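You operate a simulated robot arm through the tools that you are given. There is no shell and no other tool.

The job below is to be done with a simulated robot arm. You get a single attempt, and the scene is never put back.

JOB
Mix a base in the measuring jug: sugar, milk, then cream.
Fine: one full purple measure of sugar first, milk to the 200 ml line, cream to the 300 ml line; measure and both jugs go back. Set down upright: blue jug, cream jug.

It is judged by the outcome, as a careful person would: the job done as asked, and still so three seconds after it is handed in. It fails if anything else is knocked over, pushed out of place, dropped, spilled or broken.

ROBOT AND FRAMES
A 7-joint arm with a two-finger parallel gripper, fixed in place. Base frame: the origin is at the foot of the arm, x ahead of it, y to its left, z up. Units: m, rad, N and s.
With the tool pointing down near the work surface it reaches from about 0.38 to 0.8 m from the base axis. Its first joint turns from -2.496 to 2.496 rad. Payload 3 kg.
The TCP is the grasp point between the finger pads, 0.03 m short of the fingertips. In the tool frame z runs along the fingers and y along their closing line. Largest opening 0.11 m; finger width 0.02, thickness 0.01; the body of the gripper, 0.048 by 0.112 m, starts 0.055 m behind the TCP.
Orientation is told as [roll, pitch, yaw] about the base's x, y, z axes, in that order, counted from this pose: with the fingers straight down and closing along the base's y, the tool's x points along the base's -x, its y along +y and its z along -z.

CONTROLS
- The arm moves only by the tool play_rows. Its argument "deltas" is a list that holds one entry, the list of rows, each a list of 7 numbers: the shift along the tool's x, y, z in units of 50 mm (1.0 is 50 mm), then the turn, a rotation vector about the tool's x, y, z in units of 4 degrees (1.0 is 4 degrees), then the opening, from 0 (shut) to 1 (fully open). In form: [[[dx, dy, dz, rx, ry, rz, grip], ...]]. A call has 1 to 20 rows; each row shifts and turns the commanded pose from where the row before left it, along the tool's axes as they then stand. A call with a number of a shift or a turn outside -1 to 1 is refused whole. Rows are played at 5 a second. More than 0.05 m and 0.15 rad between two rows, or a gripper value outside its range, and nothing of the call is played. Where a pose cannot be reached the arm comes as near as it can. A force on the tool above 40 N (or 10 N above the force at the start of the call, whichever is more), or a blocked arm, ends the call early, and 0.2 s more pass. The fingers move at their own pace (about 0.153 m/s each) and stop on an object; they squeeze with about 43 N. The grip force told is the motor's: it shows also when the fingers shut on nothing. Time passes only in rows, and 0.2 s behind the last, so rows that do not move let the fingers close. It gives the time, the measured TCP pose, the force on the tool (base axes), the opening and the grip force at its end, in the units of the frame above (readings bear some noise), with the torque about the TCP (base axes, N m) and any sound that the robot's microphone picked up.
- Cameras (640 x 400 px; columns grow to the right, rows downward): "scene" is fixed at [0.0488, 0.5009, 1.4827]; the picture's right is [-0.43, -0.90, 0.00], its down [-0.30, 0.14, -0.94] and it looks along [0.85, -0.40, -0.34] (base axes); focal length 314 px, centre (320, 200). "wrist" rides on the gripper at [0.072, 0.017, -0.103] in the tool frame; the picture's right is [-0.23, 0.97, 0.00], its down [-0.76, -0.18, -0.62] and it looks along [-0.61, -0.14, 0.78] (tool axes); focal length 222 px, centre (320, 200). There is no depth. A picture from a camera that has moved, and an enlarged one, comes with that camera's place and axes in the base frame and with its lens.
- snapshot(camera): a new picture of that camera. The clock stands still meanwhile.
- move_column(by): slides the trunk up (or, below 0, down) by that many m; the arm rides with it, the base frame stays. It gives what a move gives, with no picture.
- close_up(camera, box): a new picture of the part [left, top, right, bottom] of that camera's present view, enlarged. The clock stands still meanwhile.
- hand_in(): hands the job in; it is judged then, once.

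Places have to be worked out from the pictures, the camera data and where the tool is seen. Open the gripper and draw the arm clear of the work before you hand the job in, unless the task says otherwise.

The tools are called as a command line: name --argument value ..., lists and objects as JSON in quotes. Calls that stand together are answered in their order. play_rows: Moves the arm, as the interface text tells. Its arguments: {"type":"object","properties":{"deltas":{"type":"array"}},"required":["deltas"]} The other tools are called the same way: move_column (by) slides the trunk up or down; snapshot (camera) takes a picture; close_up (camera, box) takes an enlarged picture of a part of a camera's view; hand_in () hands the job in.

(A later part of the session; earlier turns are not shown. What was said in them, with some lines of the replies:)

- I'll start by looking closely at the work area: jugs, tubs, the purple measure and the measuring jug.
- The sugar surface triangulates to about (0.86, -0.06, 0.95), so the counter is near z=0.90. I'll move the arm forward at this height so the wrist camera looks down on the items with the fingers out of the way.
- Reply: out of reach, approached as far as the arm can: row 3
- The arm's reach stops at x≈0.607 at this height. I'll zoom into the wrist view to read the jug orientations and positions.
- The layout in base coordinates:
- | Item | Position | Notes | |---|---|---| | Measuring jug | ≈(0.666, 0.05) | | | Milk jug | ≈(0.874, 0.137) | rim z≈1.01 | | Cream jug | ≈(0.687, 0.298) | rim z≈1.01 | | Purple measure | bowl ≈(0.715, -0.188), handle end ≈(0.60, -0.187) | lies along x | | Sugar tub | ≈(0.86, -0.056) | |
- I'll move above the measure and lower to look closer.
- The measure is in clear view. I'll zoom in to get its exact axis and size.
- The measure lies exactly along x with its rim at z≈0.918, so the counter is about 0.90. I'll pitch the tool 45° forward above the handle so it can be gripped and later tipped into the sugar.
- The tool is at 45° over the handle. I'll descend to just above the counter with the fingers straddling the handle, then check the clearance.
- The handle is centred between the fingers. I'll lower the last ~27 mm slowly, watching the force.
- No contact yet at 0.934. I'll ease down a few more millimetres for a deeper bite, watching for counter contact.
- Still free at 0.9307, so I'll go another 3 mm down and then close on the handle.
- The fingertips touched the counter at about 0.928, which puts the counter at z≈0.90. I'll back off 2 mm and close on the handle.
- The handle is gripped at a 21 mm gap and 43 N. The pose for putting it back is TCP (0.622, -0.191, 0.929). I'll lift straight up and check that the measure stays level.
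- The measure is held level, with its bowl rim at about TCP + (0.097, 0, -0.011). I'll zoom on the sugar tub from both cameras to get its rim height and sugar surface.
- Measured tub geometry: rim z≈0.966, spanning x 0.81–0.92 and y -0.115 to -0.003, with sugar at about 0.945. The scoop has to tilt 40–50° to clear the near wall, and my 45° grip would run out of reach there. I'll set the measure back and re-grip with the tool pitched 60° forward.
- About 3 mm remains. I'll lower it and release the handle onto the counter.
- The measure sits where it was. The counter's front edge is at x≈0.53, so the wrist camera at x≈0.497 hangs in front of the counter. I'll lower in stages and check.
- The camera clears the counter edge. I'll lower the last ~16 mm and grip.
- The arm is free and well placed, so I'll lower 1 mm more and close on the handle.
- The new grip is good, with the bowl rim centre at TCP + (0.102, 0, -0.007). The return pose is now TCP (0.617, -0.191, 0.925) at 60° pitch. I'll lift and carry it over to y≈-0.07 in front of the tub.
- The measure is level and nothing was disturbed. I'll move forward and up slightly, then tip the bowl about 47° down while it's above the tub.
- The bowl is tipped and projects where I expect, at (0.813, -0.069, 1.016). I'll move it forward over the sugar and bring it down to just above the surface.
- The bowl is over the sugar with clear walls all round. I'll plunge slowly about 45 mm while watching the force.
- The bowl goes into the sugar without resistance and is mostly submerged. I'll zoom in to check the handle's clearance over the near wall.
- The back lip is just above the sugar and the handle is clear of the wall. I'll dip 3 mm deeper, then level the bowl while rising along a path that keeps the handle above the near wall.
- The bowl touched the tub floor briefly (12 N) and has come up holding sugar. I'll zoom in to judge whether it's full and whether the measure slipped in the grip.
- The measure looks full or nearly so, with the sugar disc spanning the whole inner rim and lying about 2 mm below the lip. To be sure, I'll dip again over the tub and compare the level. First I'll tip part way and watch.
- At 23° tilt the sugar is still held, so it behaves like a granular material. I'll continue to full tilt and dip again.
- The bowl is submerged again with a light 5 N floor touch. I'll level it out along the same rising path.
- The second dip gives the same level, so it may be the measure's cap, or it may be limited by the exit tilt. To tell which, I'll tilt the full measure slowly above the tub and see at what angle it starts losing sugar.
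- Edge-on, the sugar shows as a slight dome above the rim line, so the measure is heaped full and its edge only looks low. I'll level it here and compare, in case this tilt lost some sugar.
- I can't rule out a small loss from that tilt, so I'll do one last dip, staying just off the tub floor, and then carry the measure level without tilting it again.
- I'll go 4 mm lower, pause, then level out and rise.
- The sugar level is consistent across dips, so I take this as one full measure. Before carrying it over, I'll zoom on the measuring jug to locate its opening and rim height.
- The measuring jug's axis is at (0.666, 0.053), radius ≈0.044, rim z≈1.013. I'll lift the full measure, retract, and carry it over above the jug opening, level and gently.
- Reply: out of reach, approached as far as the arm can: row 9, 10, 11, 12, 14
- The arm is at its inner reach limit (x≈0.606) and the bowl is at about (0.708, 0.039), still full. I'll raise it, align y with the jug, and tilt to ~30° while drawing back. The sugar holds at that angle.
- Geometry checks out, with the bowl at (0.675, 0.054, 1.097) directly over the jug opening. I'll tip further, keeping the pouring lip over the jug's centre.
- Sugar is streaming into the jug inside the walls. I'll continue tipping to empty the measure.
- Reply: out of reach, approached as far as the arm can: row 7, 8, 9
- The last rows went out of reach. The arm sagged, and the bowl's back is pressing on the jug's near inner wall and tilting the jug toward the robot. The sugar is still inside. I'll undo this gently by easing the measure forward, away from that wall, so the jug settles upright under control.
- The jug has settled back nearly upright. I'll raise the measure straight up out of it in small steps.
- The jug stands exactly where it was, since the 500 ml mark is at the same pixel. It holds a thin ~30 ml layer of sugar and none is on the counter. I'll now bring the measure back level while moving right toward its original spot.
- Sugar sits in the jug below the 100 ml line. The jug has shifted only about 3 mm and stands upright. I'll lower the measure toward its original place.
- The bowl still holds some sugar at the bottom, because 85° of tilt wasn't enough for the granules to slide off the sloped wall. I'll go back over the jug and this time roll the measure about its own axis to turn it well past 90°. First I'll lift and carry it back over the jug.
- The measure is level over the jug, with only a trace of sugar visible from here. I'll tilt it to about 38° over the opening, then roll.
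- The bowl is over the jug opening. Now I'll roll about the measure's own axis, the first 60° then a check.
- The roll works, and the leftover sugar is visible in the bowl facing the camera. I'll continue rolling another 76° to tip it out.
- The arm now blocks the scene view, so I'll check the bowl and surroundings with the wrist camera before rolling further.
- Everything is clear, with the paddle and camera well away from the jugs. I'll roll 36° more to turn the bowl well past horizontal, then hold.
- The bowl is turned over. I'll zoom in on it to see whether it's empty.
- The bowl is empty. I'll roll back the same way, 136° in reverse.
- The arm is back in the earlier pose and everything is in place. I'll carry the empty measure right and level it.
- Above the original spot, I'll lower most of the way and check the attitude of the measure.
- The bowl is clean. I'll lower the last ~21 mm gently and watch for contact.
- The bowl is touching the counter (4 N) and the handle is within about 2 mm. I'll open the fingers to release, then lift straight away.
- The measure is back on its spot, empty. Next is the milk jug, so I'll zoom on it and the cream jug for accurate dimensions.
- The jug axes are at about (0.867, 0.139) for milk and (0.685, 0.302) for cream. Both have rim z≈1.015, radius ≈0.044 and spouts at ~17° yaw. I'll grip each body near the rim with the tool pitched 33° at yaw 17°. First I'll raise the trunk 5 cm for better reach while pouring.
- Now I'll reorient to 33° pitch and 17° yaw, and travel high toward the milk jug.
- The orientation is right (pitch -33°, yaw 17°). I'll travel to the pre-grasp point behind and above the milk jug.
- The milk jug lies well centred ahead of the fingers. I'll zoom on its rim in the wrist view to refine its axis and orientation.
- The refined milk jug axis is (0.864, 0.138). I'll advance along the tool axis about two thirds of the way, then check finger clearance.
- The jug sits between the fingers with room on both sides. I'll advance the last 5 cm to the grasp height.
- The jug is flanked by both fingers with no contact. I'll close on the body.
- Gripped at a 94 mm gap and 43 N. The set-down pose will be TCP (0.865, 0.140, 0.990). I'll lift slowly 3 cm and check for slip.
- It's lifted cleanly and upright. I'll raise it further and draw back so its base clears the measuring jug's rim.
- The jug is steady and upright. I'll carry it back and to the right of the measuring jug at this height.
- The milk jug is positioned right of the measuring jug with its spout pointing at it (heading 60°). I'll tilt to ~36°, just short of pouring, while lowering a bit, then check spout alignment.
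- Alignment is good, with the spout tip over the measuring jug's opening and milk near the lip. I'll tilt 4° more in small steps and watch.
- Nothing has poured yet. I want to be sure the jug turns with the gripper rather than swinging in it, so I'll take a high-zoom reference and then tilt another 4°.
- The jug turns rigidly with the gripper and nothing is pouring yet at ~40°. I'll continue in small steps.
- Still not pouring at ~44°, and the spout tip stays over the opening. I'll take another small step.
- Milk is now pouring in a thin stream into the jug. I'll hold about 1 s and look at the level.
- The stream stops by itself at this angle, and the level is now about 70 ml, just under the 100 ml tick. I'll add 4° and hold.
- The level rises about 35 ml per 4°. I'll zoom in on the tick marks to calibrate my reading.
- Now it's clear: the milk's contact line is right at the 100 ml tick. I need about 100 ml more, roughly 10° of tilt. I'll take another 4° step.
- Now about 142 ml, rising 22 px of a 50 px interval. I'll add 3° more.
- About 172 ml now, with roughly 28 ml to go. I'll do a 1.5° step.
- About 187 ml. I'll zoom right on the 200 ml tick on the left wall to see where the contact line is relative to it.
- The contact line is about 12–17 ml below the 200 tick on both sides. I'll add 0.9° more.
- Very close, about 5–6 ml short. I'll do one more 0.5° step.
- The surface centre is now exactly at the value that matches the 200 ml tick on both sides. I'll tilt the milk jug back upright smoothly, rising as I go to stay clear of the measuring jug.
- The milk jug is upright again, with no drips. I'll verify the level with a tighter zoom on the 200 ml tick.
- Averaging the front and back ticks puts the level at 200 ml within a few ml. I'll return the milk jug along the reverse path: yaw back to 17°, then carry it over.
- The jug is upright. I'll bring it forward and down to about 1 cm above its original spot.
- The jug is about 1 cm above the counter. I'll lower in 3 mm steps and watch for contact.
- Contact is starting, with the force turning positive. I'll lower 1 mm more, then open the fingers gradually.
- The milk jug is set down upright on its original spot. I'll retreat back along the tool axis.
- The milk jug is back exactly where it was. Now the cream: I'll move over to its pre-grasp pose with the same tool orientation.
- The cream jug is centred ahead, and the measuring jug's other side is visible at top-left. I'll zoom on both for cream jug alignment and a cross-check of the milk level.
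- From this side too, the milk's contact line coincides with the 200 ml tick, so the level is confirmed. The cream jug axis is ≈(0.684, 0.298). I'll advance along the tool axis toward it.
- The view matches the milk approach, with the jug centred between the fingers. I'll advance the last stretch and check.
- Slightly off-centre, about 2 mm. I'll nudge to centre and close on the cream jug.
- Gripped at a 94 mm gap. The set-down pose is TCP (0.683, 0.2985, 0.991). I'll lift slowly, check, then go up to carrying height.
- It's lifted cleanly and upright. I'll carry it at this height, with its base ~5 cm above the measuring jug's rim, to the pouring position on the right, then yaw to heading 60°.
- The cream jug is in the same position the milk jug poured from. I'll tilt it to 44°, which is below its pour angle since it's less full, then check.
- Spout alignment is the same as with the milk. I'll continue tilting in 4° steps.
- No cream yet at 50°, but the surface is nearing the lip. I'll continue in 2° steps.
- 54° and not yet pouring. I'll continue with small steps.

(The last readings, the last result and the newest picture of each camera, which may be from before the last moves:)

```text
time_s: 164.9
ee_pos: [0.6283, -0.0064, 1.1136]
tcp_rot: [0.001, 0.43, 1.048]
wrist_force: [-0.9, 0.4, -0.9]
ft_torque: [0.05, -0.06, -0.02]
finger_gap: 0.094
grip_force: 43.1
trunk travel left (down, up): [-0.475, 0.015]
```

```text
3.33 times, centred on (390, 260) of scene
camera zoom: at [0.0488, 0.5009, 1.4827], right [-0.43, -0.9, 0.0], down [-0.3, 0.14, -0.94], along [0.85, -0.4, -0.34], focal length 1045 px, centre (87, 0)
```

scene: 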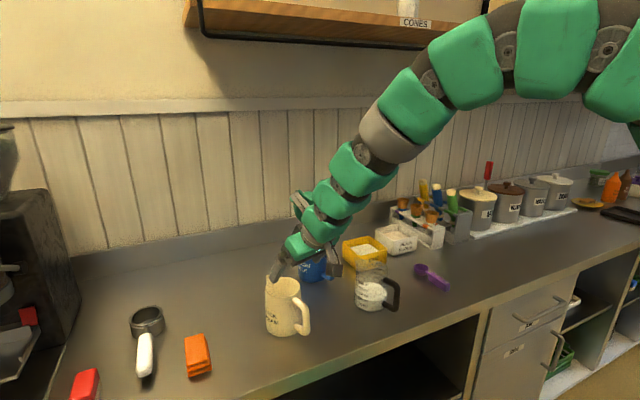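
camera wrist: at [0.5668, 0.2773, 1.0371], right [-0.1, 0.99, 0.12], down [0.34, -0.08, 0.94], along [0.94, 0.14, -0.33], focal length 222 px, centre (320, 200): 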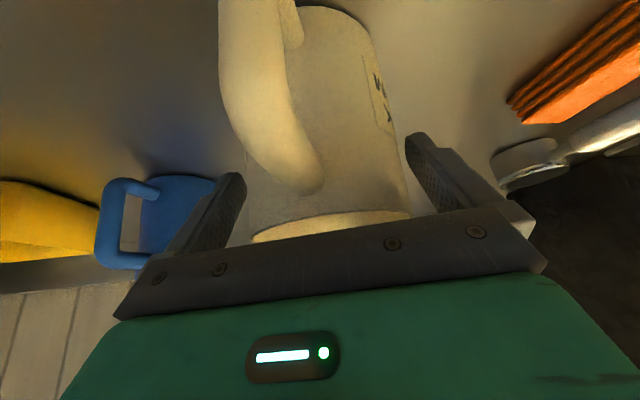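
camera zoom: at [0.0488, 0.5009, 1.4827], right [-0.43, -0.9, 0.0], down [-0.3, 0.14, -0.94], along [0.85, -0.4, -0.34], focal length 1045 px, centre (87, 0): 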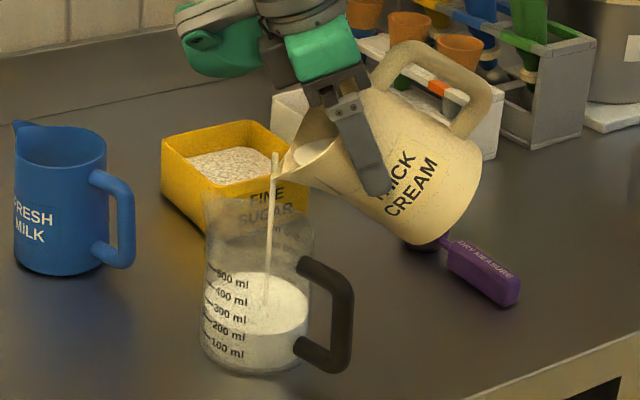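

Cream started pouring at ~58°, landing inside. I'll hold and read the level.

play_rows --deltas '[[[0, 0, 0, 0, 0, 0, 0], [0, 0, 0, 0, 0, 0, 0], [0, 0, 0, 0, 0, 0, 0], [0, 0, 0, 0, 0, 0, 0], [0, 0, 0, 0, 0, 0, 0]]]'

close_up --camera "scene" --box '[360, 270, 392, 310]'

close_up --camera "scene" --box '[330, 200, 450, 320]'

```text
time_s: 166.1
ee_pos: [0.6267, -0.0065, 1.1132]
tcp_rot: [0.002, 0.429, 1.048]
wrist_force: [0.0, 0.1, -1.7]
ft_torque: [0.02, 0.01, -0.01]
finger_gap: 0.0938
grip_force: 42.9
trunk travel left (down, up): [-0.475, 0.015]
```

```text
10.00 times, centred on (376, 290) of scene
camera zoom: at [0.0488, 0.5009, 1.4827], right [-0.43, -0.9, 0.0], down [-0.3, 0.14, -0.94], along [0.85, -0.4, -0.34], focal length 3136 px, centre (-240, -700)
```

zoom: 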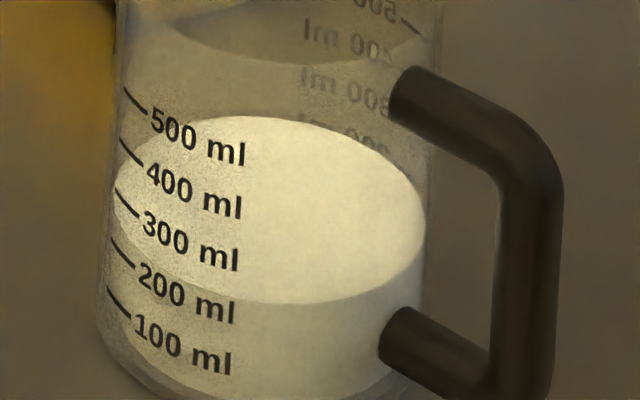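

```text
3.33 times, centred on (390, 260) of scene
camera zoom: at [0.0488, 0.5009, 1.4827], right [-0.43, -0.9, 0.0], down [-0.3, 0.14, -0.94], along [0.85, -0.4, -0.34], focal length 1045 px, centre (87, 0)
```

zoom: 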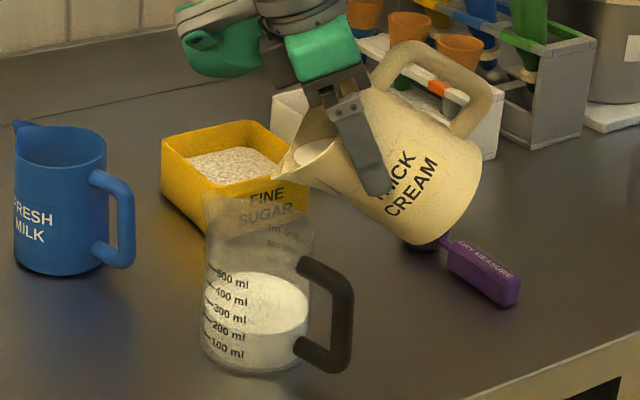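

About 214 ml now. I'll do a 3° step and hold.

play_rows --deltas '[[[-0.016, 0, -0.007, 0, 0.375, 0, 0], [-0.016, 0, -0.008, 0, 0.375, 0, 0], [0, 0, 0, 0, 0, 0, 0], [0, 0, 0, 0, 0, 0, 0], [0, 0, 0, 0, 0, 0, 0], [0, 0, 0, 0, 0, 0, 0], [0, 0, 0, 0, 0, 0, 0]]]'

close_up --camera "scene" --box '[360, 270, 392, 310]'

close_up --camera "scene" --box '[330, 200, 450, 320]'

```text
time_s: 167.7
ee_pos: [0.6278, -0.0046, 1.1142]
tcp_rot: [0.002, 0.482, 1.05]
wrist_force: [0.1, -0.6, -1.3]
ft_torque: [0.02, -0.03, 0.02]
finger_gap: 0.094
grip_force: 43.1
trunk travel left (down, up): [-0.475, 0.015]
```

```text
10.00 times, centred on (376, 290) of scene
camera zoom: at [0.0488, 0.5009, 1.4827], right [-0.43, -0.9, 0.0], down [-0.3, 0.14, -0.94], along [0.85, -0.4, -0.34], focal length 3136 px, centre (-240, -700)
```

zoom: 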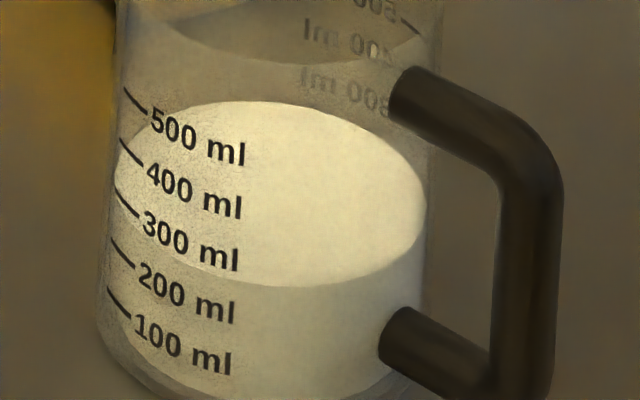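

```text
3.33 times, centred on (390, 260) of scene
camera zoom: at [0.0488, 0.5009, 1.4827], right [-0.43, -0.9, 0.0], down [-0.3, 0.14, -0.94], along [0.85, -0.4, -0.34], focal length 1045 px, centre (87, 0)
```

zoom: 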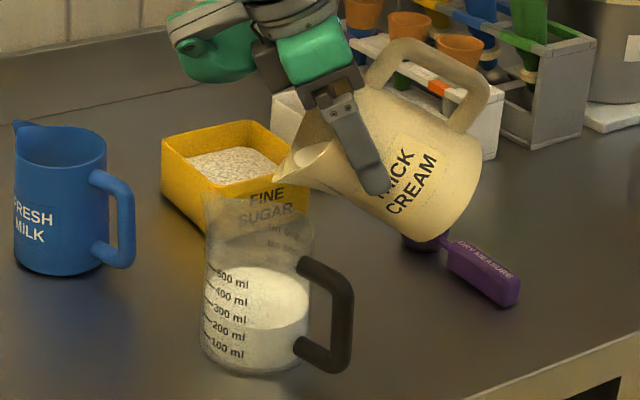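

About 247 ml. I'll add 2.5° more.

play_rows --deltas '[[[-0.013, 0, -0.007, 0, 0.3125, 0, 0], [-0.013, 0, -0.007, 0, 0.3125, 0, 0], [0, 0, 0, 0, 0, 0, 0], [0, 0, 0, 0, 0, 0, 0], [0, 0, 0, 0, 0, 0, 0], [0, 0, 0, 0, 0, 0, 0], [0, 0, 0, 0, 0, 0, 0]]]'

close_up --camera "scene" --box '[360, 270, 392, 310]'

close_up --camera "scene" --box '[330, 200, 450, 320]'

```text
time_s: 169.3
ee_pos: [0.6298, -0.004, 1.1129]
tcp_rot: [0.0, 0.527, 1.047]
wrist_force: [0.3, -0.3, -1.1]
ft_torque: [0.05, -0.02, -0.01]
finger_gap: 0.0938
grip_force: 43.0
trunk travel left (down, up): [-0.475, 0.015]
```

```text
10.00 times, centred on (376, 290) of scene
camera zoom: at [0.0488, 0.5009, 1.4827], right [-0.43, -0.9, 0.0], down [-0.3, 0.14, -0.94], along [0.85, -0.4, -0.34], focal length 3136 px, centre (-240, -700)
```

zoom: 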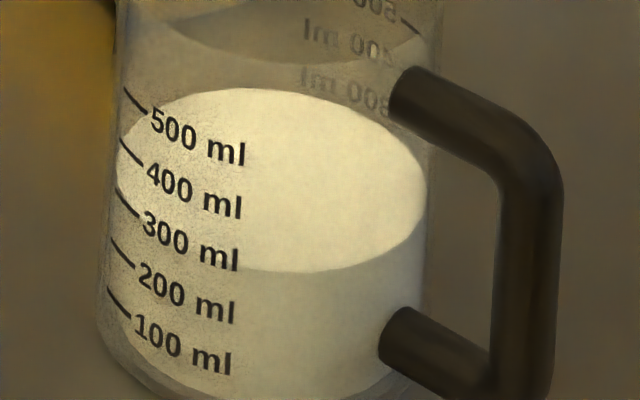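

```text
3.33 times, centred on (390, 260) of scene
camera zoom: at [0.0488, 0.5009, 1.4827], right [-0.43, -0.9, 0.0], down [-0.3, 0.14, -0.94], along [0.85, -0.4, -0.34], focal length 1045 px, centre (87, 0)
```

zoom: 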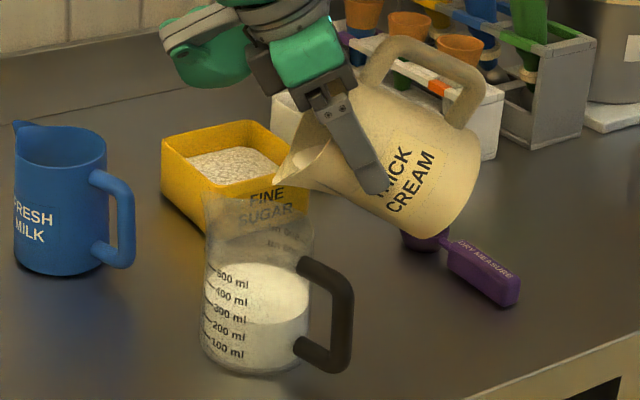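

About 274 ml. I'll step 1.4°.

play_rows --deltas '[[[-0.014, 0, -0.008, 0, 0.35, 0, 0], [0, 0, 0, 0, 0, 0, 0], [0, 0, 0, 0, 0, 0, 0], [0, 0, 0, 0, 0, 0, 0], [0, 0, 0, 0, 0, 0, 0], [0, 0, 0, 0, 0, 0, 0]]]'

close_up --camera "scene" --box '[360, 270, 392, 310]'

close_up --camera "scene" --box '[350, 280, 366, 298]'

```text
time_s: 170.7
ee_pos: [0.6296, -0.0037, 1.1132]
tcp_rot: [0.001, 0.551, 1.049]
wrist_force: [-0.3, 0.4, -1.0]
ft_torque: [0.07, -0.03, -0.01]
finger_gap: 0.0938
grip_force: 43.3
trunk travel left (down, up): [-0.475, 0.015]
```

```text
10.00 times, centred on (376, 290) of scene
camera zoom: at [0.0488, 0.5009, 1.4827], right [-0.43, -0.9, 0.0], down [-0.3, 0.14, -0.94], along [0.85, -0.4, -0.34], focal length 3136 px, centre (-240, -700)
```

zoom: 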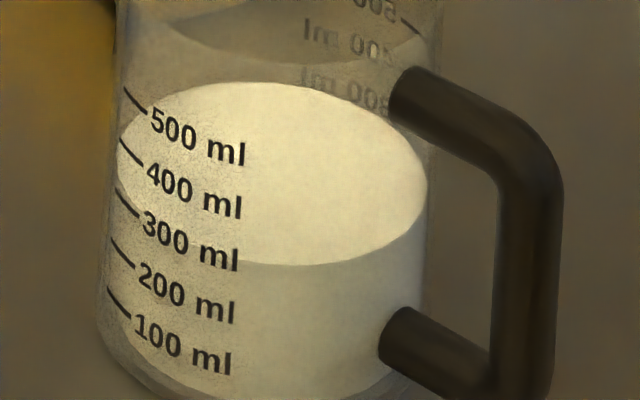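

```text
16.00 times, centred on (358, 289) of scene
camera zoom: at [0.0488, 0.5009, 1.4827], right [-0.43, -0.9, 0.0], down [-0.3, 0.14, -0.94], along [0.85, -0.4, -0.34], focal length 5018 px, centre (-288, -1224)
```

zoom: 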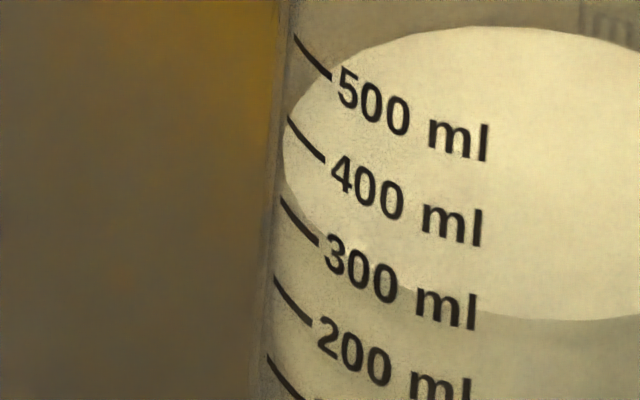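

About 287 ml. I'll add 0.8°.

play_rows --deltas '[[[-0.008, 0, -0.005, 0, 0.2, 0, 0], [0, 0, 0, 0, 0, 0, 0], [0, 0, 0, 0, 0, 0, 0], [0, 0, 0, 0, 0, 0, 0], [0, 0, 0, 0, 0, 0, 0], [0, 0, 0, 0, 0, 0, 0]]]'

close_up --camera "scene" --box '[360, 270, 392, 310]'

close_up --camera "scene" --box '[350, 280, 366, 298]'

```text
time_s: 172.1
ee_pos: [0.63, -0.0025, 1.1143]
tcp_rot: [0.001, 0.563, 1.05]
wrist_force: [-0.1, -0.2, -0.8]
ft_torque: [0.02, 0.0, -0.02]
finger_gap: 0.0937
grip_force: 42.9
trunk travel left (down, up): [-0.475, 0.015]
```

```text
10.00 times, centred on (376, 290) of scene
camera zoom: at [0.0488, 0.5009, 1.4827], right [-0.43, -0.9, 0.0], down [-0.3, 0.14, -0.94], along [0.85, -0.4, -0.34], focal length 3136 px, centre (-240, -700)
```

zoom: 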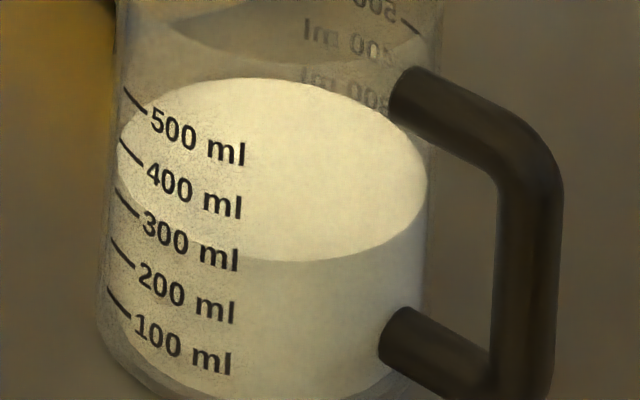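

```text
16.00 times, centred on (358, 289) of scene
camera zoom: at [0.0488, 0.5009, 1.4827], right [-0.43, -0.9, 0.0], down [-0.3, 0.14, -0.94], along [0.85, -0.4, -0.34], focal length 5018 px, centre (-288, -1224)
```

zoom: 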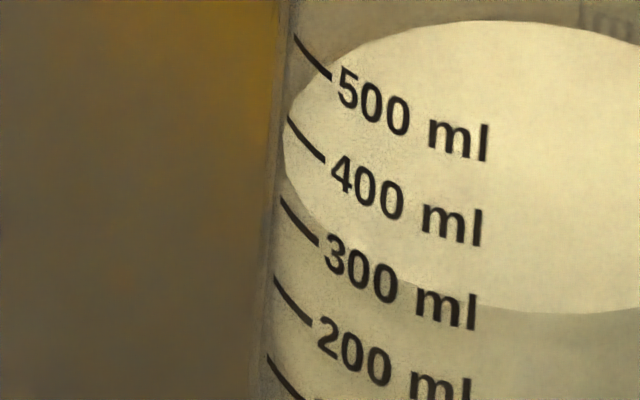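

About 295 ml. I'll add one last 0.4° step.

play_rows --deltas '[[[-0.004, 0, -0.003, 0, 0.11, 0, 0], [0, 0, 0, 0, 0, 0, 0], [0, 0, 0, 0, 0, 0, 0], [0, 0, 0, 0, 0, 0, 0], [0, 0, 0, 0, 0, 0, 0], [0, 0, 0, 0, 0, 0, 0]]]'

close_up --camera "scene" --box '[360, 270, 392, 310]'

close_up --camera "scene" --box '[350, 280, 366, 298]'

close_up --camera "scene" --box '[378, 272, 394, 290]'

```text
time_s: 173.5
ee_pos: [0.6312, -0.0013, 1.1136]
tcp_rot: [0.002, 0.573, 1.049]
wrist_force: [0.3, -0.1, -0.9]
ft_torque: [0.04, -0.03, 0.02]
finger_gap: 0.0935
grip_force: 43.0
trunk travel left (down, up): [-0.475, 0.015]
```

```text
10.00 times, centred on (376, 290) of scene
camera zoom: at [0.0488, 0.5009, 1.4827], right [-0.43, -0.9, 0.0], down [-0.3, 0.14, -0.94], along [0.85, -0.4, -0.34], focal length 3136 px, centre (-240, -700)
```

zoom: 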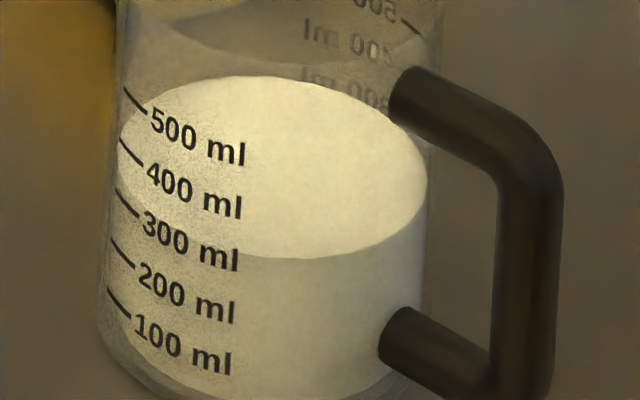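

```text
16.00 times, centred on (358, 289) of scene
camera zoom: at [0.0488, 0.5009, 1.4827], right [-0.43, -0.9, 0.0], down [-0.3, 0.14, -0.94], along [0.85, -0.4, -0.34], focal length 5018 px, centre (-288, -1224)
```

zoom: 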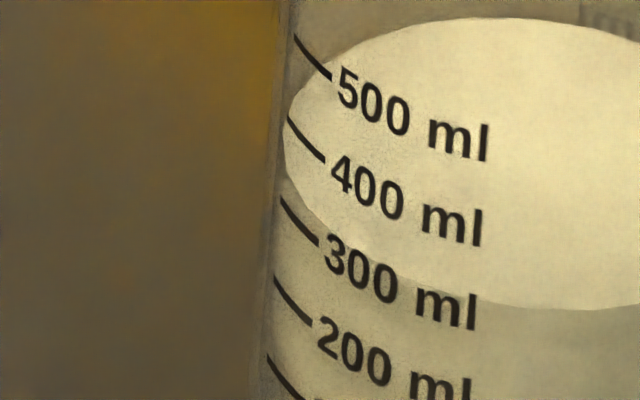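

```text
16.00 times, centred on (386, 281) of scene
camera zoom: at [0.0488, 0.5009, 1.4827], right [-0.43, -0.9, 0.0], down [-0.3, 0.14, -0.94], along [0.85, -0.4, -0.34], focal length 5018 px, centre (-736, -1096)
```

zoom: 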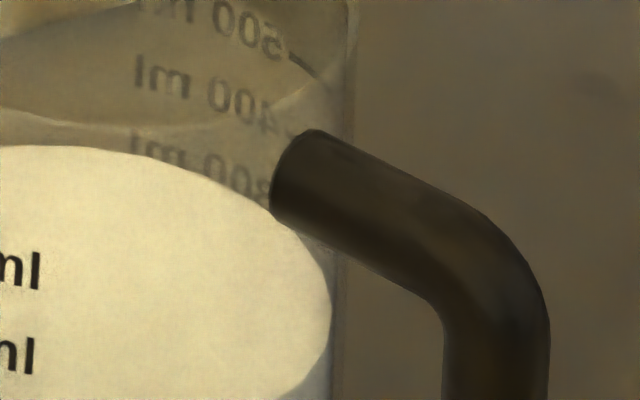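

The cream is at the 300 ml tick, about 299 ml by the same calibration. I'll return the jug upright with the same rising path.

play_rows --deltas '[[[0, 0, 0, 0, -0.968, 0, 0], [0, 0, 0, 0, -0.968, 0, 0], [0, 0, 0, 0, -0.968, 0, 0], [0, 0, 0, 0, -0.968, 0, 0], [0, 0, 0, 0, -0.968, 0, 0], [0.058, 0, -0.076, 0, -0.968, 0, 0], [0.053, 0, -0.08, 0, -0.968, 0, 0], [0.0475, 0, -0.083, 0, -0.968, 0, 0], [0.042, 0, -0.086, 0, -0.968, 0, 0], [0.036, 0, -0.089, 0, -0.968, 0, 0], [0.03, 0, -0.091, 0, -0.968, 0, 0], [0.0235, 0, -0.093, 0, -0.968, 0, 0], [0.0174, 0, -0.094, 0, -0.968, 0, 0], [0.011, 0, -0.095, 0, -0.968, 0, 0], [0.0044, 0, -0.0955, 0, -0.968, 0, 0], [-0.002, 0, -0.0956, 0, -0.968, 0, 0], [-0.0084, 0, -0.095, 0, -0.968, 0, 0], [0, 0, 0, 0, 0, 0, 0]]]'

close_up --camera "scene" --box '[330, 190, 450, 320]'

close_up --camera "scene" --box '[360, 270, 392, 310]'

```text
time_s: 177.3
ee_pos: [0.6169, -0.0211, 1.1669]
tcp_rot: [-0.001, -0.579, 1.047]
wrist_force: [-0.1, -0.3, -1.2]
ft_torque: [-0.01, -0.01, -0.01]
finger_gap: 0.0937
grip_force: 43.2
trunk travel left (down, up): [-0.475, 0.015]
```

```text
3.08 times, centred on (390, 255) of scene
camera zoom: at [0.0488, 0.5009, 1.4827], right [-0.43, -0.9, 0.0], down [-0.3, 0.14, -0.94], along [0.85, -0.4, -0.34], focal length 965 px, centre (105, 31)
```

zoom: 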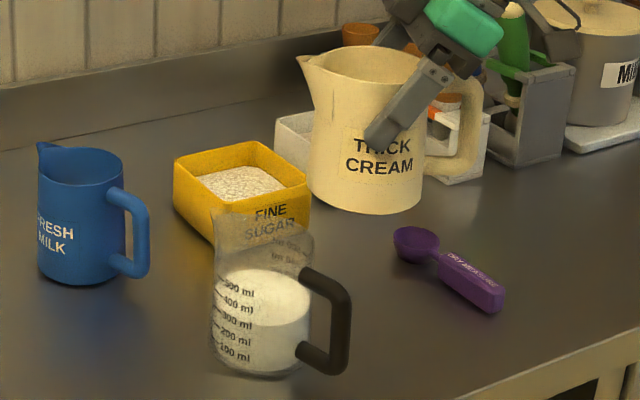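

```text
10.00 times, centred on (376, 290) of scene
camera zoom: at [0.0488, 0.5009, 1.4827], right [-0.43, -0.9, 0.0], down [-0.3, 0.14, -0.94], along [0.85, -0.4, -0.34], focal length 3136 px, centre (-240, -700)
```

zoom: 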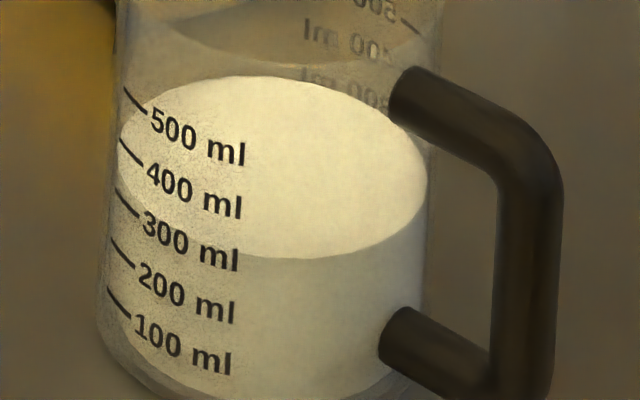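

Level holds at 300 ml and nothing has dripped. I'll yaw back and carry the cream jug to above its place.

play_rows --deltas '[[[0, 0, 0, 0.532, 0, 0.82, 0], [0, 0, 0, 0.532, 0, 0.82, 0], [0, 0, 0, 0.532, 0, 0.82, 0], [0, 0, 0, 0.532, 0, 0.82, 0], [0, 0, 0, 0.532, 0, 0.82, 0], [0, 0, 0, 0.532, 0, 0.82, 0], [0, 0, 0, 0.532, 0, 0.82, 0], [0, 0, 0, 0.532, 0, 0.82, 0], [0, 0, 0, 0.532, 0, 0.82, 0], [0, 0, 0, 0.532, 0, 0.82, 0], [0, 0, 0, 0.532, 0, 0.82, 0], [0, 0, 0, 0, 0, 0, 0]]]'

play_rows --deltas '[[[-0.265, 0.573, 0.172, 0, 0, 0, 0], [-0.265, 0.573, 0.172, 0, 0, 0, 0], [-0.265, 0.573, 0.172, 0, 0, 0, 0], [-0.265, 0.573, 0.172, 0, 0, 0, 0], [-0.265, 0.573, 0.172, 0, 0, 0, 0], [-0.265, 0.573, 0.172, 0, 0, 0, 0], [-0.265, 0.573, 0.172, 0, 0, 0, 0], [-0.265, 0.573, 0.172, 0, 0, 0, 0], [-0.265, 0.573, 0.172, 0, 0, 0, 0], [-0.265, 0.573, 0.172, 0, 0, 0, 0], [0, 0, 0, 0, 0, 0, 0]]]'

close_up --camera "scene" --box '[230, 180, 390, 340]'

```text
time_s: 179.9
ee_pos: [0.6178, -0.0217, 1.1655]
tcp_rot: [0.001, -0.575, 0.294]
wrist_force: [-0.2, 0.0, -0.9]
ft_torque: [-0.03, 0.0, -0.02]
finger_gap: 0.0937
grip_force: 43.0
trunk travel left (down, up): [-0.475, 0.015]
```

```text
time_s: 182.3
ee_pos: [0.6855, 0.2969, 1.1685]
tcp_rot: [0.003, -0.575, 0.297]
wrist_force: [0.8, 0.0, -1.5]
ft_torque: [-0.03, 0.0, -0.02]
finger_gap: 0.0937
grip_force: 42.7
trunk travel left (down, up): [-0.475, 0.015]
```

```text
2.50 times, centred on (310, 260) of scene
camera zoom: at [0.0488, 0.5009, 1.4827], right [-0.43, -0.9, 0.0], down [-0.3, 0.14, -0.94], along [0.85, -0.4, -0.34], focal length 784 px, centre (345, 50)
```

zoom: 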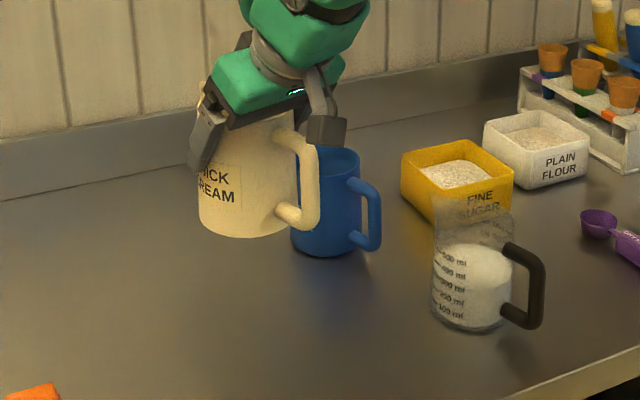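

The cream jug is upright above its spot. I'll lower to about 1 cm above the counter.

play_rows --deltas '[[[0.3025, 0.015, 0.466, 0, 0, 0, 0], [0.3025, 0.015, 0.466, 0, 0, 0, 0], [0.3025, 0, 0.466, 0, 0, 0, 0], [0.3025, 0, 0.466, 0, 0, 0, 0], [0.3025, 0, 0.466, 0, 0, 0, 0], [0.3025, 0, 0.466, 0, 0, 0, 0], [0, 0, 0, 0, 0, 0, 0]]]'

close_up --camera "scene" --box '[230, 240, 390, 340]'

```text
time_s: 183.9
ee_pos: [0.6827, 0.2993, 1.0002]
tcp_rot: [0.002, -0.575, 0.295]
wrist_force: [-0.4, -0.9, -1.6]
ft_torque: [-0.01, 0.01, 0.01]
finger_gap: 0.0935
grip_force: 42.9
trunk travel left (down, up): [-0.475, 0.015]
```

```text
4.00 times, centred on (310, 290) of scene
camera zoom: at [0.0488, 0.5009, 1.4827], right [-0.43, -0.9, 0.0], down [-0.3, 0.14, -0.94], along [0.85, -0.4, -0.34], focal length 1254 px, centre (360, -160)
```

zoom: 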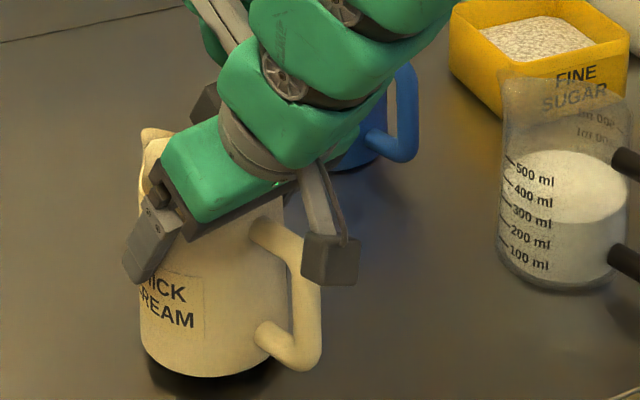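

I'll lower in small steps until the base touches.

play_rows --deltas '[[[0.0327, 0, 0.0503, 0, 0, 0, 0], [0.0218, 0, 0.0335, 0, 0, 0, 0], [0, 0, 0, 0, 0, 0, 0]]]'

play_rows --deltas '[[[0.0218, 0, 0.0335, 0, 0, 0, 0], [0, 0, 0, 0, 0, 0, 0]]]'

play_rows --deltas '[[[0.0164, 0, 0.0252, 0, 0, 0, 0], [0, 0, 0, 0, 0, 0, 0]]]'

```text
time_s: 184.7
ee_pos: [0.6835, 0.3005, 0.9937]
tcp_rot: [0.002, -0.577, 0.296]
wrist_force: [-0.1, 0.8, -1.6]
ft_torque: [0.02, -0.01, -0.04]
finger_gap: 0.0933
grip_force: 43.5
trunk travel left (down, up): [-0.475, 0.015]
```

```text
time_s: 185.3
ee_pos: [0.6845, 0.2993, 0.9927]
tcp_rot: [0.001, -0.576, 0.298]
wrist_force: [-0.8, 0.1, -1.1]
ft_torque: [0.02, -0.01, -0.02]
finger_gap: 0.0934
grip_force: 43.4
trunk travel left (down, up): [-0.475, 0.015]
```

```text
time_s: 185.9
ee_pos: [0.6851, 0.2987, 0.9917]
tcp_rot: [0.001, -0.579, 0.295]
wrist_force: [-0.1, 0.0, 4.6]
ft_torque: [-0.17, -0.01, 0.03]
finger_gap: 0.0934
grip_force: 42.8
trunk travel left (down, up): [-0.475, 0.015]
```

The base has touched down (4.6 N). I'll open the fingers gradually.

play_rows --deltas '[[[0, 0, 0, 0, 0, 0, 0], [0, 0, 0, 0, 0, 0, 0.87], [0, 0, 0, 0, 0, 0, 0.92], [0, 0, 0, 0, 0, 0, 1], [0, 0, 0, 0, 0, 0, 1]]]'

snapshot --camera "wrist"

close_up --camera "scene" --box '[230, 240, 390, 340]'

```text
time_s: 187.1
ee_pos: [0.6843, 0.2989, 0.9912]
tcp_rot: [0.002, -0.577, 0.299]
wrist_force: [0.2, 0.8, -0.1]
ft_torque: [-0.02, 0.03, -0.01]
finger_gap: 0.1099
grip_force: 0.0
trunk travel left (down, up): [-0.475, 0.015]
```

```text
taken
camera wrist: at [0.5676, 0.2807, 1.0379], right [-0.1, 0.99, 0.12], down [0.34, -0.08, 0.94], along [0.94, 0.14, -0.33], focal length 222 px, centre (320, 200)
```

wrist: 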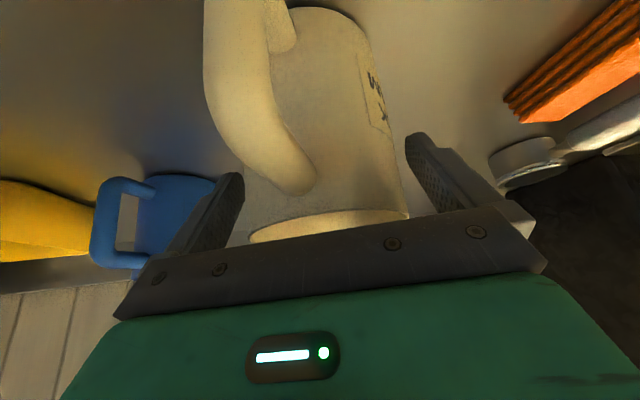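

```text
4.00 times, centred on (310, 290) of scene
camera zoom: at [0.0488, 0.5009, 1.4827], right [-0.43, -0.9, 0.0], down [-0.3, 0.14, -0.94], along [0.85, -0.4, -0.34], focal length 1254 px, centre (360, -160)
```

zoom: 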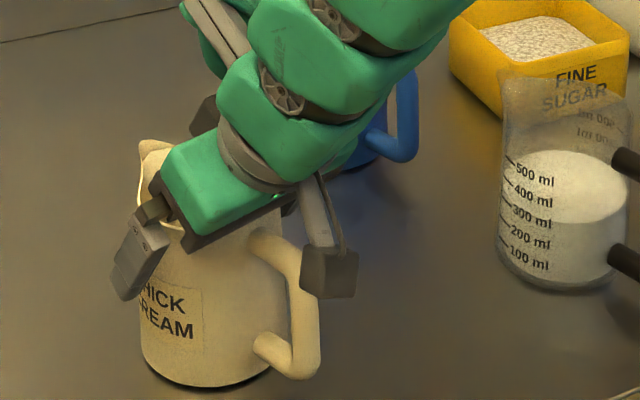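

Released and standing. I'll retreat along the tool axis and then up and away.

play_rows --deltas '[[[-0.02, 0, -0.35, 0, 0, 0, 1], [-0.04, 0, -0.5, 0, 0, 0, 1], [-0.04, 0, -0.5, 0, 0, 0, 1], [-0.04, 0, -0.5, 0, 0, 0, 1], [-0.04, 0, -0.5, 0, 0, 0, 1], [-0.04, 0, -0.5, 0, 0, 0, 1], [0, 0, 0, 0, 0, 0, 1]]]'

snapshot --camera "wrist"

close_up --camera "wrist" --box '[0, 0, 130, 130]'

close_up --camera "scene" --box '[250, 265, 322, 345]'

```text
time_s: 188.7
ee_pos: [0.6195, 0.2788, 1.1183]
tcp_rot: [0.003, -0.575, 0.297]
wrist_force: [-0.3, 0.2, 0.0]
ft_torque: [-0.02, -0.02, -0.02]
finger_gap: 0.1099
grip_force: 0.0
trunk travel left (down, up): [-0.475, 0.015]
```

```text
taken
camera wrist: at [0.5024, 0.2604, 1.1646], right [-0.1, 0.99, 0.12], down [0.34, -0.08, 0.94], along [0.94, 0.14, -0.33], focal length 222 px, centre (320, 200)
```

wrist: 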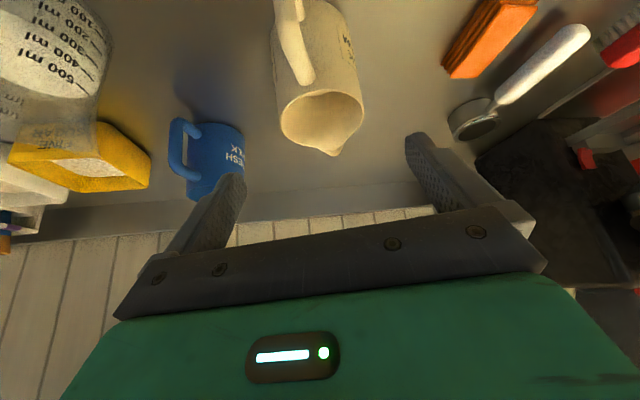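

```text
3.08 times, centred on (65, 65) of wrist
camera zoom: at [0.5024, 0.2604, 1.1646], right [-0.1, 0.99, 0.12], down [0.34, -0.08, 0.94], along [0.94, 0.14, -0.33], focal length 684 px, centre (1105, 615)
```

zoom: 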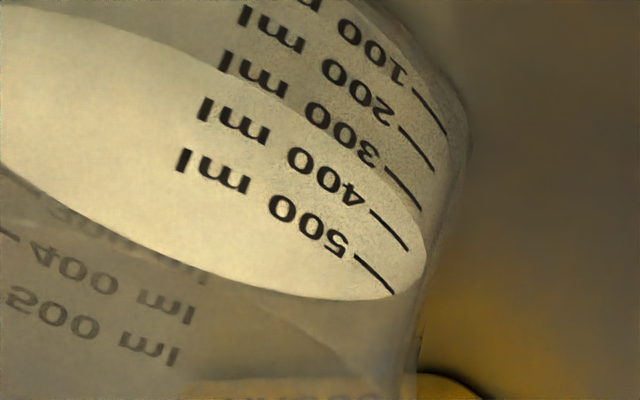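

```text
5.00 times, centred on (286, 305) of scene
camera zoom: at [0.0488, 0.5009, 1.4827], right [-0.43, -0.9, 0.0], down [-0.3, 0.14, -0.94], along [0.85, -0.4, -0.34], focal length 1568 px, centre (490, -325)
```

zoom: 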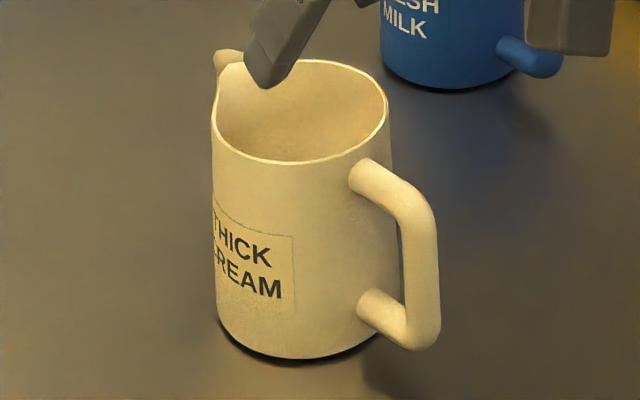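

Both jugs are back. I'll check the 300 ml reading from this side with a tighter zoom.

close_up --camera "wrist" --box '[60, 30, 110, 80]'

close_up --camera "scene" --box '[350, 280, 366, 298]'

```text
8.00 times, centred on (85, 55) of wrist
camera zoom: at [0.5024, 0.2604, 1.1646], right [-0.1, 0.99, 0.12], down [0.34, -0.08, 0.94], along [0.94, 0.14, -0.33], focal length 1777 px, centre (2200, 1360)
```

zoom: 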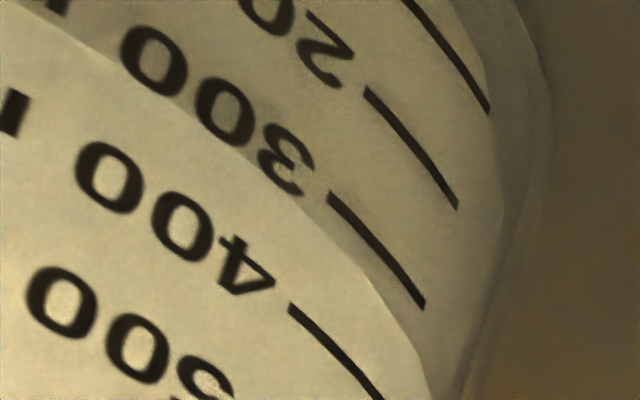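

```text
16.00 times, centred on (358, 289) of scene
camera zoom: at [0.0488, 0.5009, 1.4827], right [-0.43, -0.9, 0.0], down [-0.3, 0.14, -0.94], along [0.85, -0.4, -0.34], focal length 5018 px, centre (-288, -1224)
```

zoom: 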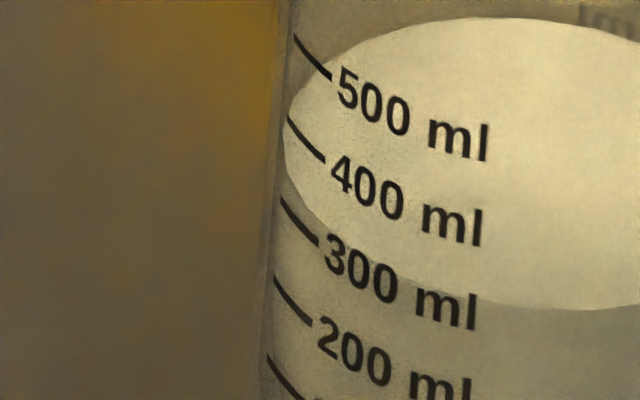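

From both cameras the cream's contact line sits at the 300 ml tick, within about 1 mm. Now I'll draw the arm up and clear, then do a final scene check.

play_rows --deltas '[[[-0.436, 0, -0.67, 0, 0, 0, 1], [-0.436, 0, -0.67, 0, 0, 0, 1], [-0.436, 0, -0.67, 0, 0, 0, 1], [-0.436, 0, -0.67, 0, 0, 0, 1], [-0.436, 0, -0.67, 0, 0, 0, 1], [0.6, 0, -0.39, 0, 0, 0, 1], [0.6, 0, -0.39, 0, 0, 0, 1], [0, 0, 0, 0, 0, 0, 1], [0, 0, 0, 0, 0, 0, 1]]]'

snapshot --camera "scene"

close_up --camera "scene" --box '[240, 210, 480, 360]'

snapshot --camera "wrist"

```text
time_s: 190.7
ee_pos: [0.5512, 0.2559, 1.3182]
tcp_rot: [0.003, -0.575, 0.296]
wrist_force: [0.1, -0.7, -0.3]
ft_torque: [0.01, 0.01, -0.01]
finger_gap: 0.11
grip_force: 0.1
trunk travel left (down, up): [-0.475, 0.015]
```

```text
taken
```

scene: 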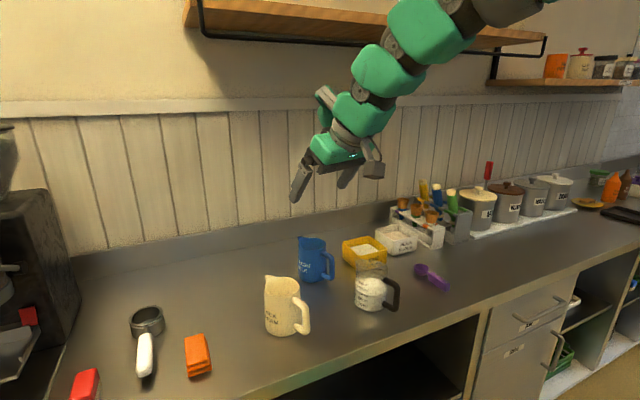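

```text
2.67 times, centred on (360, 285) of scene
camera zoom: at [0.0488, 0.5009, 1.4827], right [-0.43, -0.9, 0.0], down [-0.3, 0.14, -0.94], along [0.85, -0.4, -0.34], focal length 836 px, centre (213, -27)
```

zoom: 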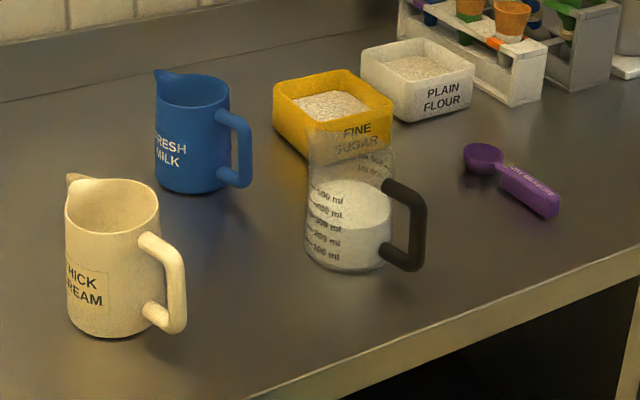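

```text
taken
camera wrist: at [0.434, 0.2373, 1.3646], right [-0.1, 0.99, 0.12], down [0.34, -0.08, 0.94], along [0.94, 0.14, -0.33], focal length 222 px, centre (320, 200)
```

wrist: 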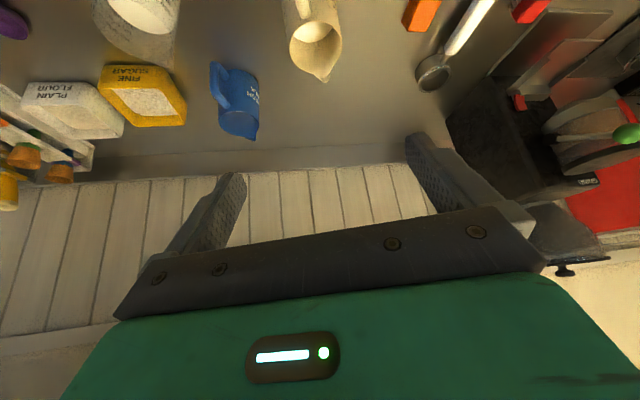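

Everything stands in its place with the arm clear and the gripper open. I'll check for any spills around the tub, jug and measure before handing in.

close_up --camera "scene" --box '[330, 225, 426, 321]'

close_up --camera "scene" --box '[390, 240, 470, 310]'

close_up --camera "scene" --box '[255, 230, 351, 340]'

```text
4.17 times, centred on (378, 273) of scene
camera zoom: at [0.0488, 0.5009, 1.4827], right [-0.43, -0.9, 0.0], down [-0.3, 0.14, -0.94], along [0.85, -0.4, -0.34], focal length 1307 px, centre (78, -104)
```

zoom: 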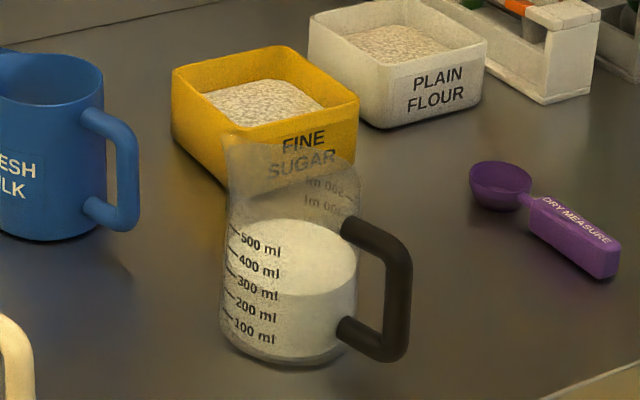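

```text
5.71 times, centred on (430, 275) of scene
camera zoom: at [0.0488, 0.5009, 1.4827], right [-0.43, -0.9, 0.0], down [-0.3, 0.14, -0.94], along [0.85, -0.4, -0.34], focal length 1792 px, centre (-309, -229)
```

zoom: 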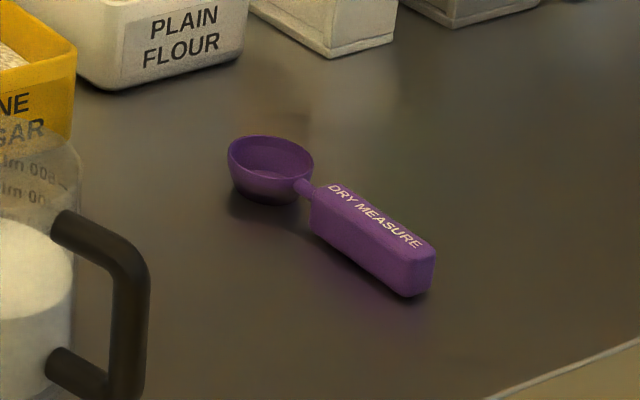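

```text
3.64 times, centred on (303, 285) of scene
camera zoom: at [0.0488, 0.5009, 1.4827], right [-0.43, -0.9, 0.0], down [-0.3, 0.14, -0.94], along [0.85, -0.4, -0.34], focal length 1140 px, centre (382, -109)
```

zoom: 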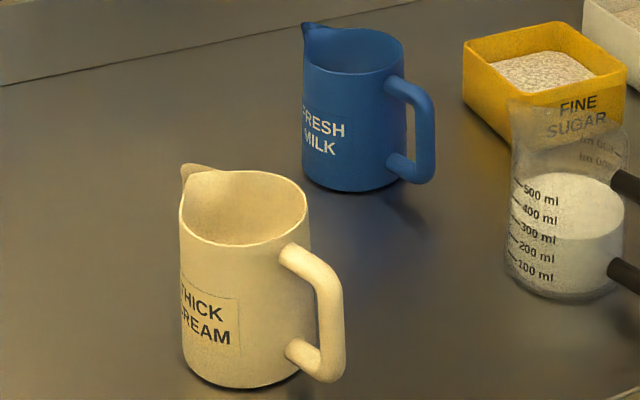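

The counter is clean. The measuring jug reads 300 ml, with sugar, then milk to 200, then cream to 300. The measure and both jugs are back in place and upright, and the arm is clear with the gripper open, so I'm handing the job in.

hand_in

```text
The job is handed in.
```

The base is mixed and handed in: one full purple measure of sugar, then milk to the 200 ml line, then cream to the 300 ml line. I haven't seen the judgement.

- **Levels:** checked against the tick marks from both cameras. Milk was at 200 ml and cream at 300 ml, each within about 5–10 ml.
- **Sugar:** the measure was scooped full, and the same level came up on each dip. It went in over two tips: the first left some sugar in the bowl, so I went back and turned it right over until it was empty.
- **Jug bumped:** during the first sugar tip the arm ran out of reach, and the measure pressed on the measuring jug and tilted it. I eased off and it settled upright, about 3 mm from where it had been. Nothing spilled.
- **Put back:** the purple measure, blue jug and cream jug are all back within about 3 mm of where they started, both jugs upright. The counter is clean, and the arm is clear with the gripper open.
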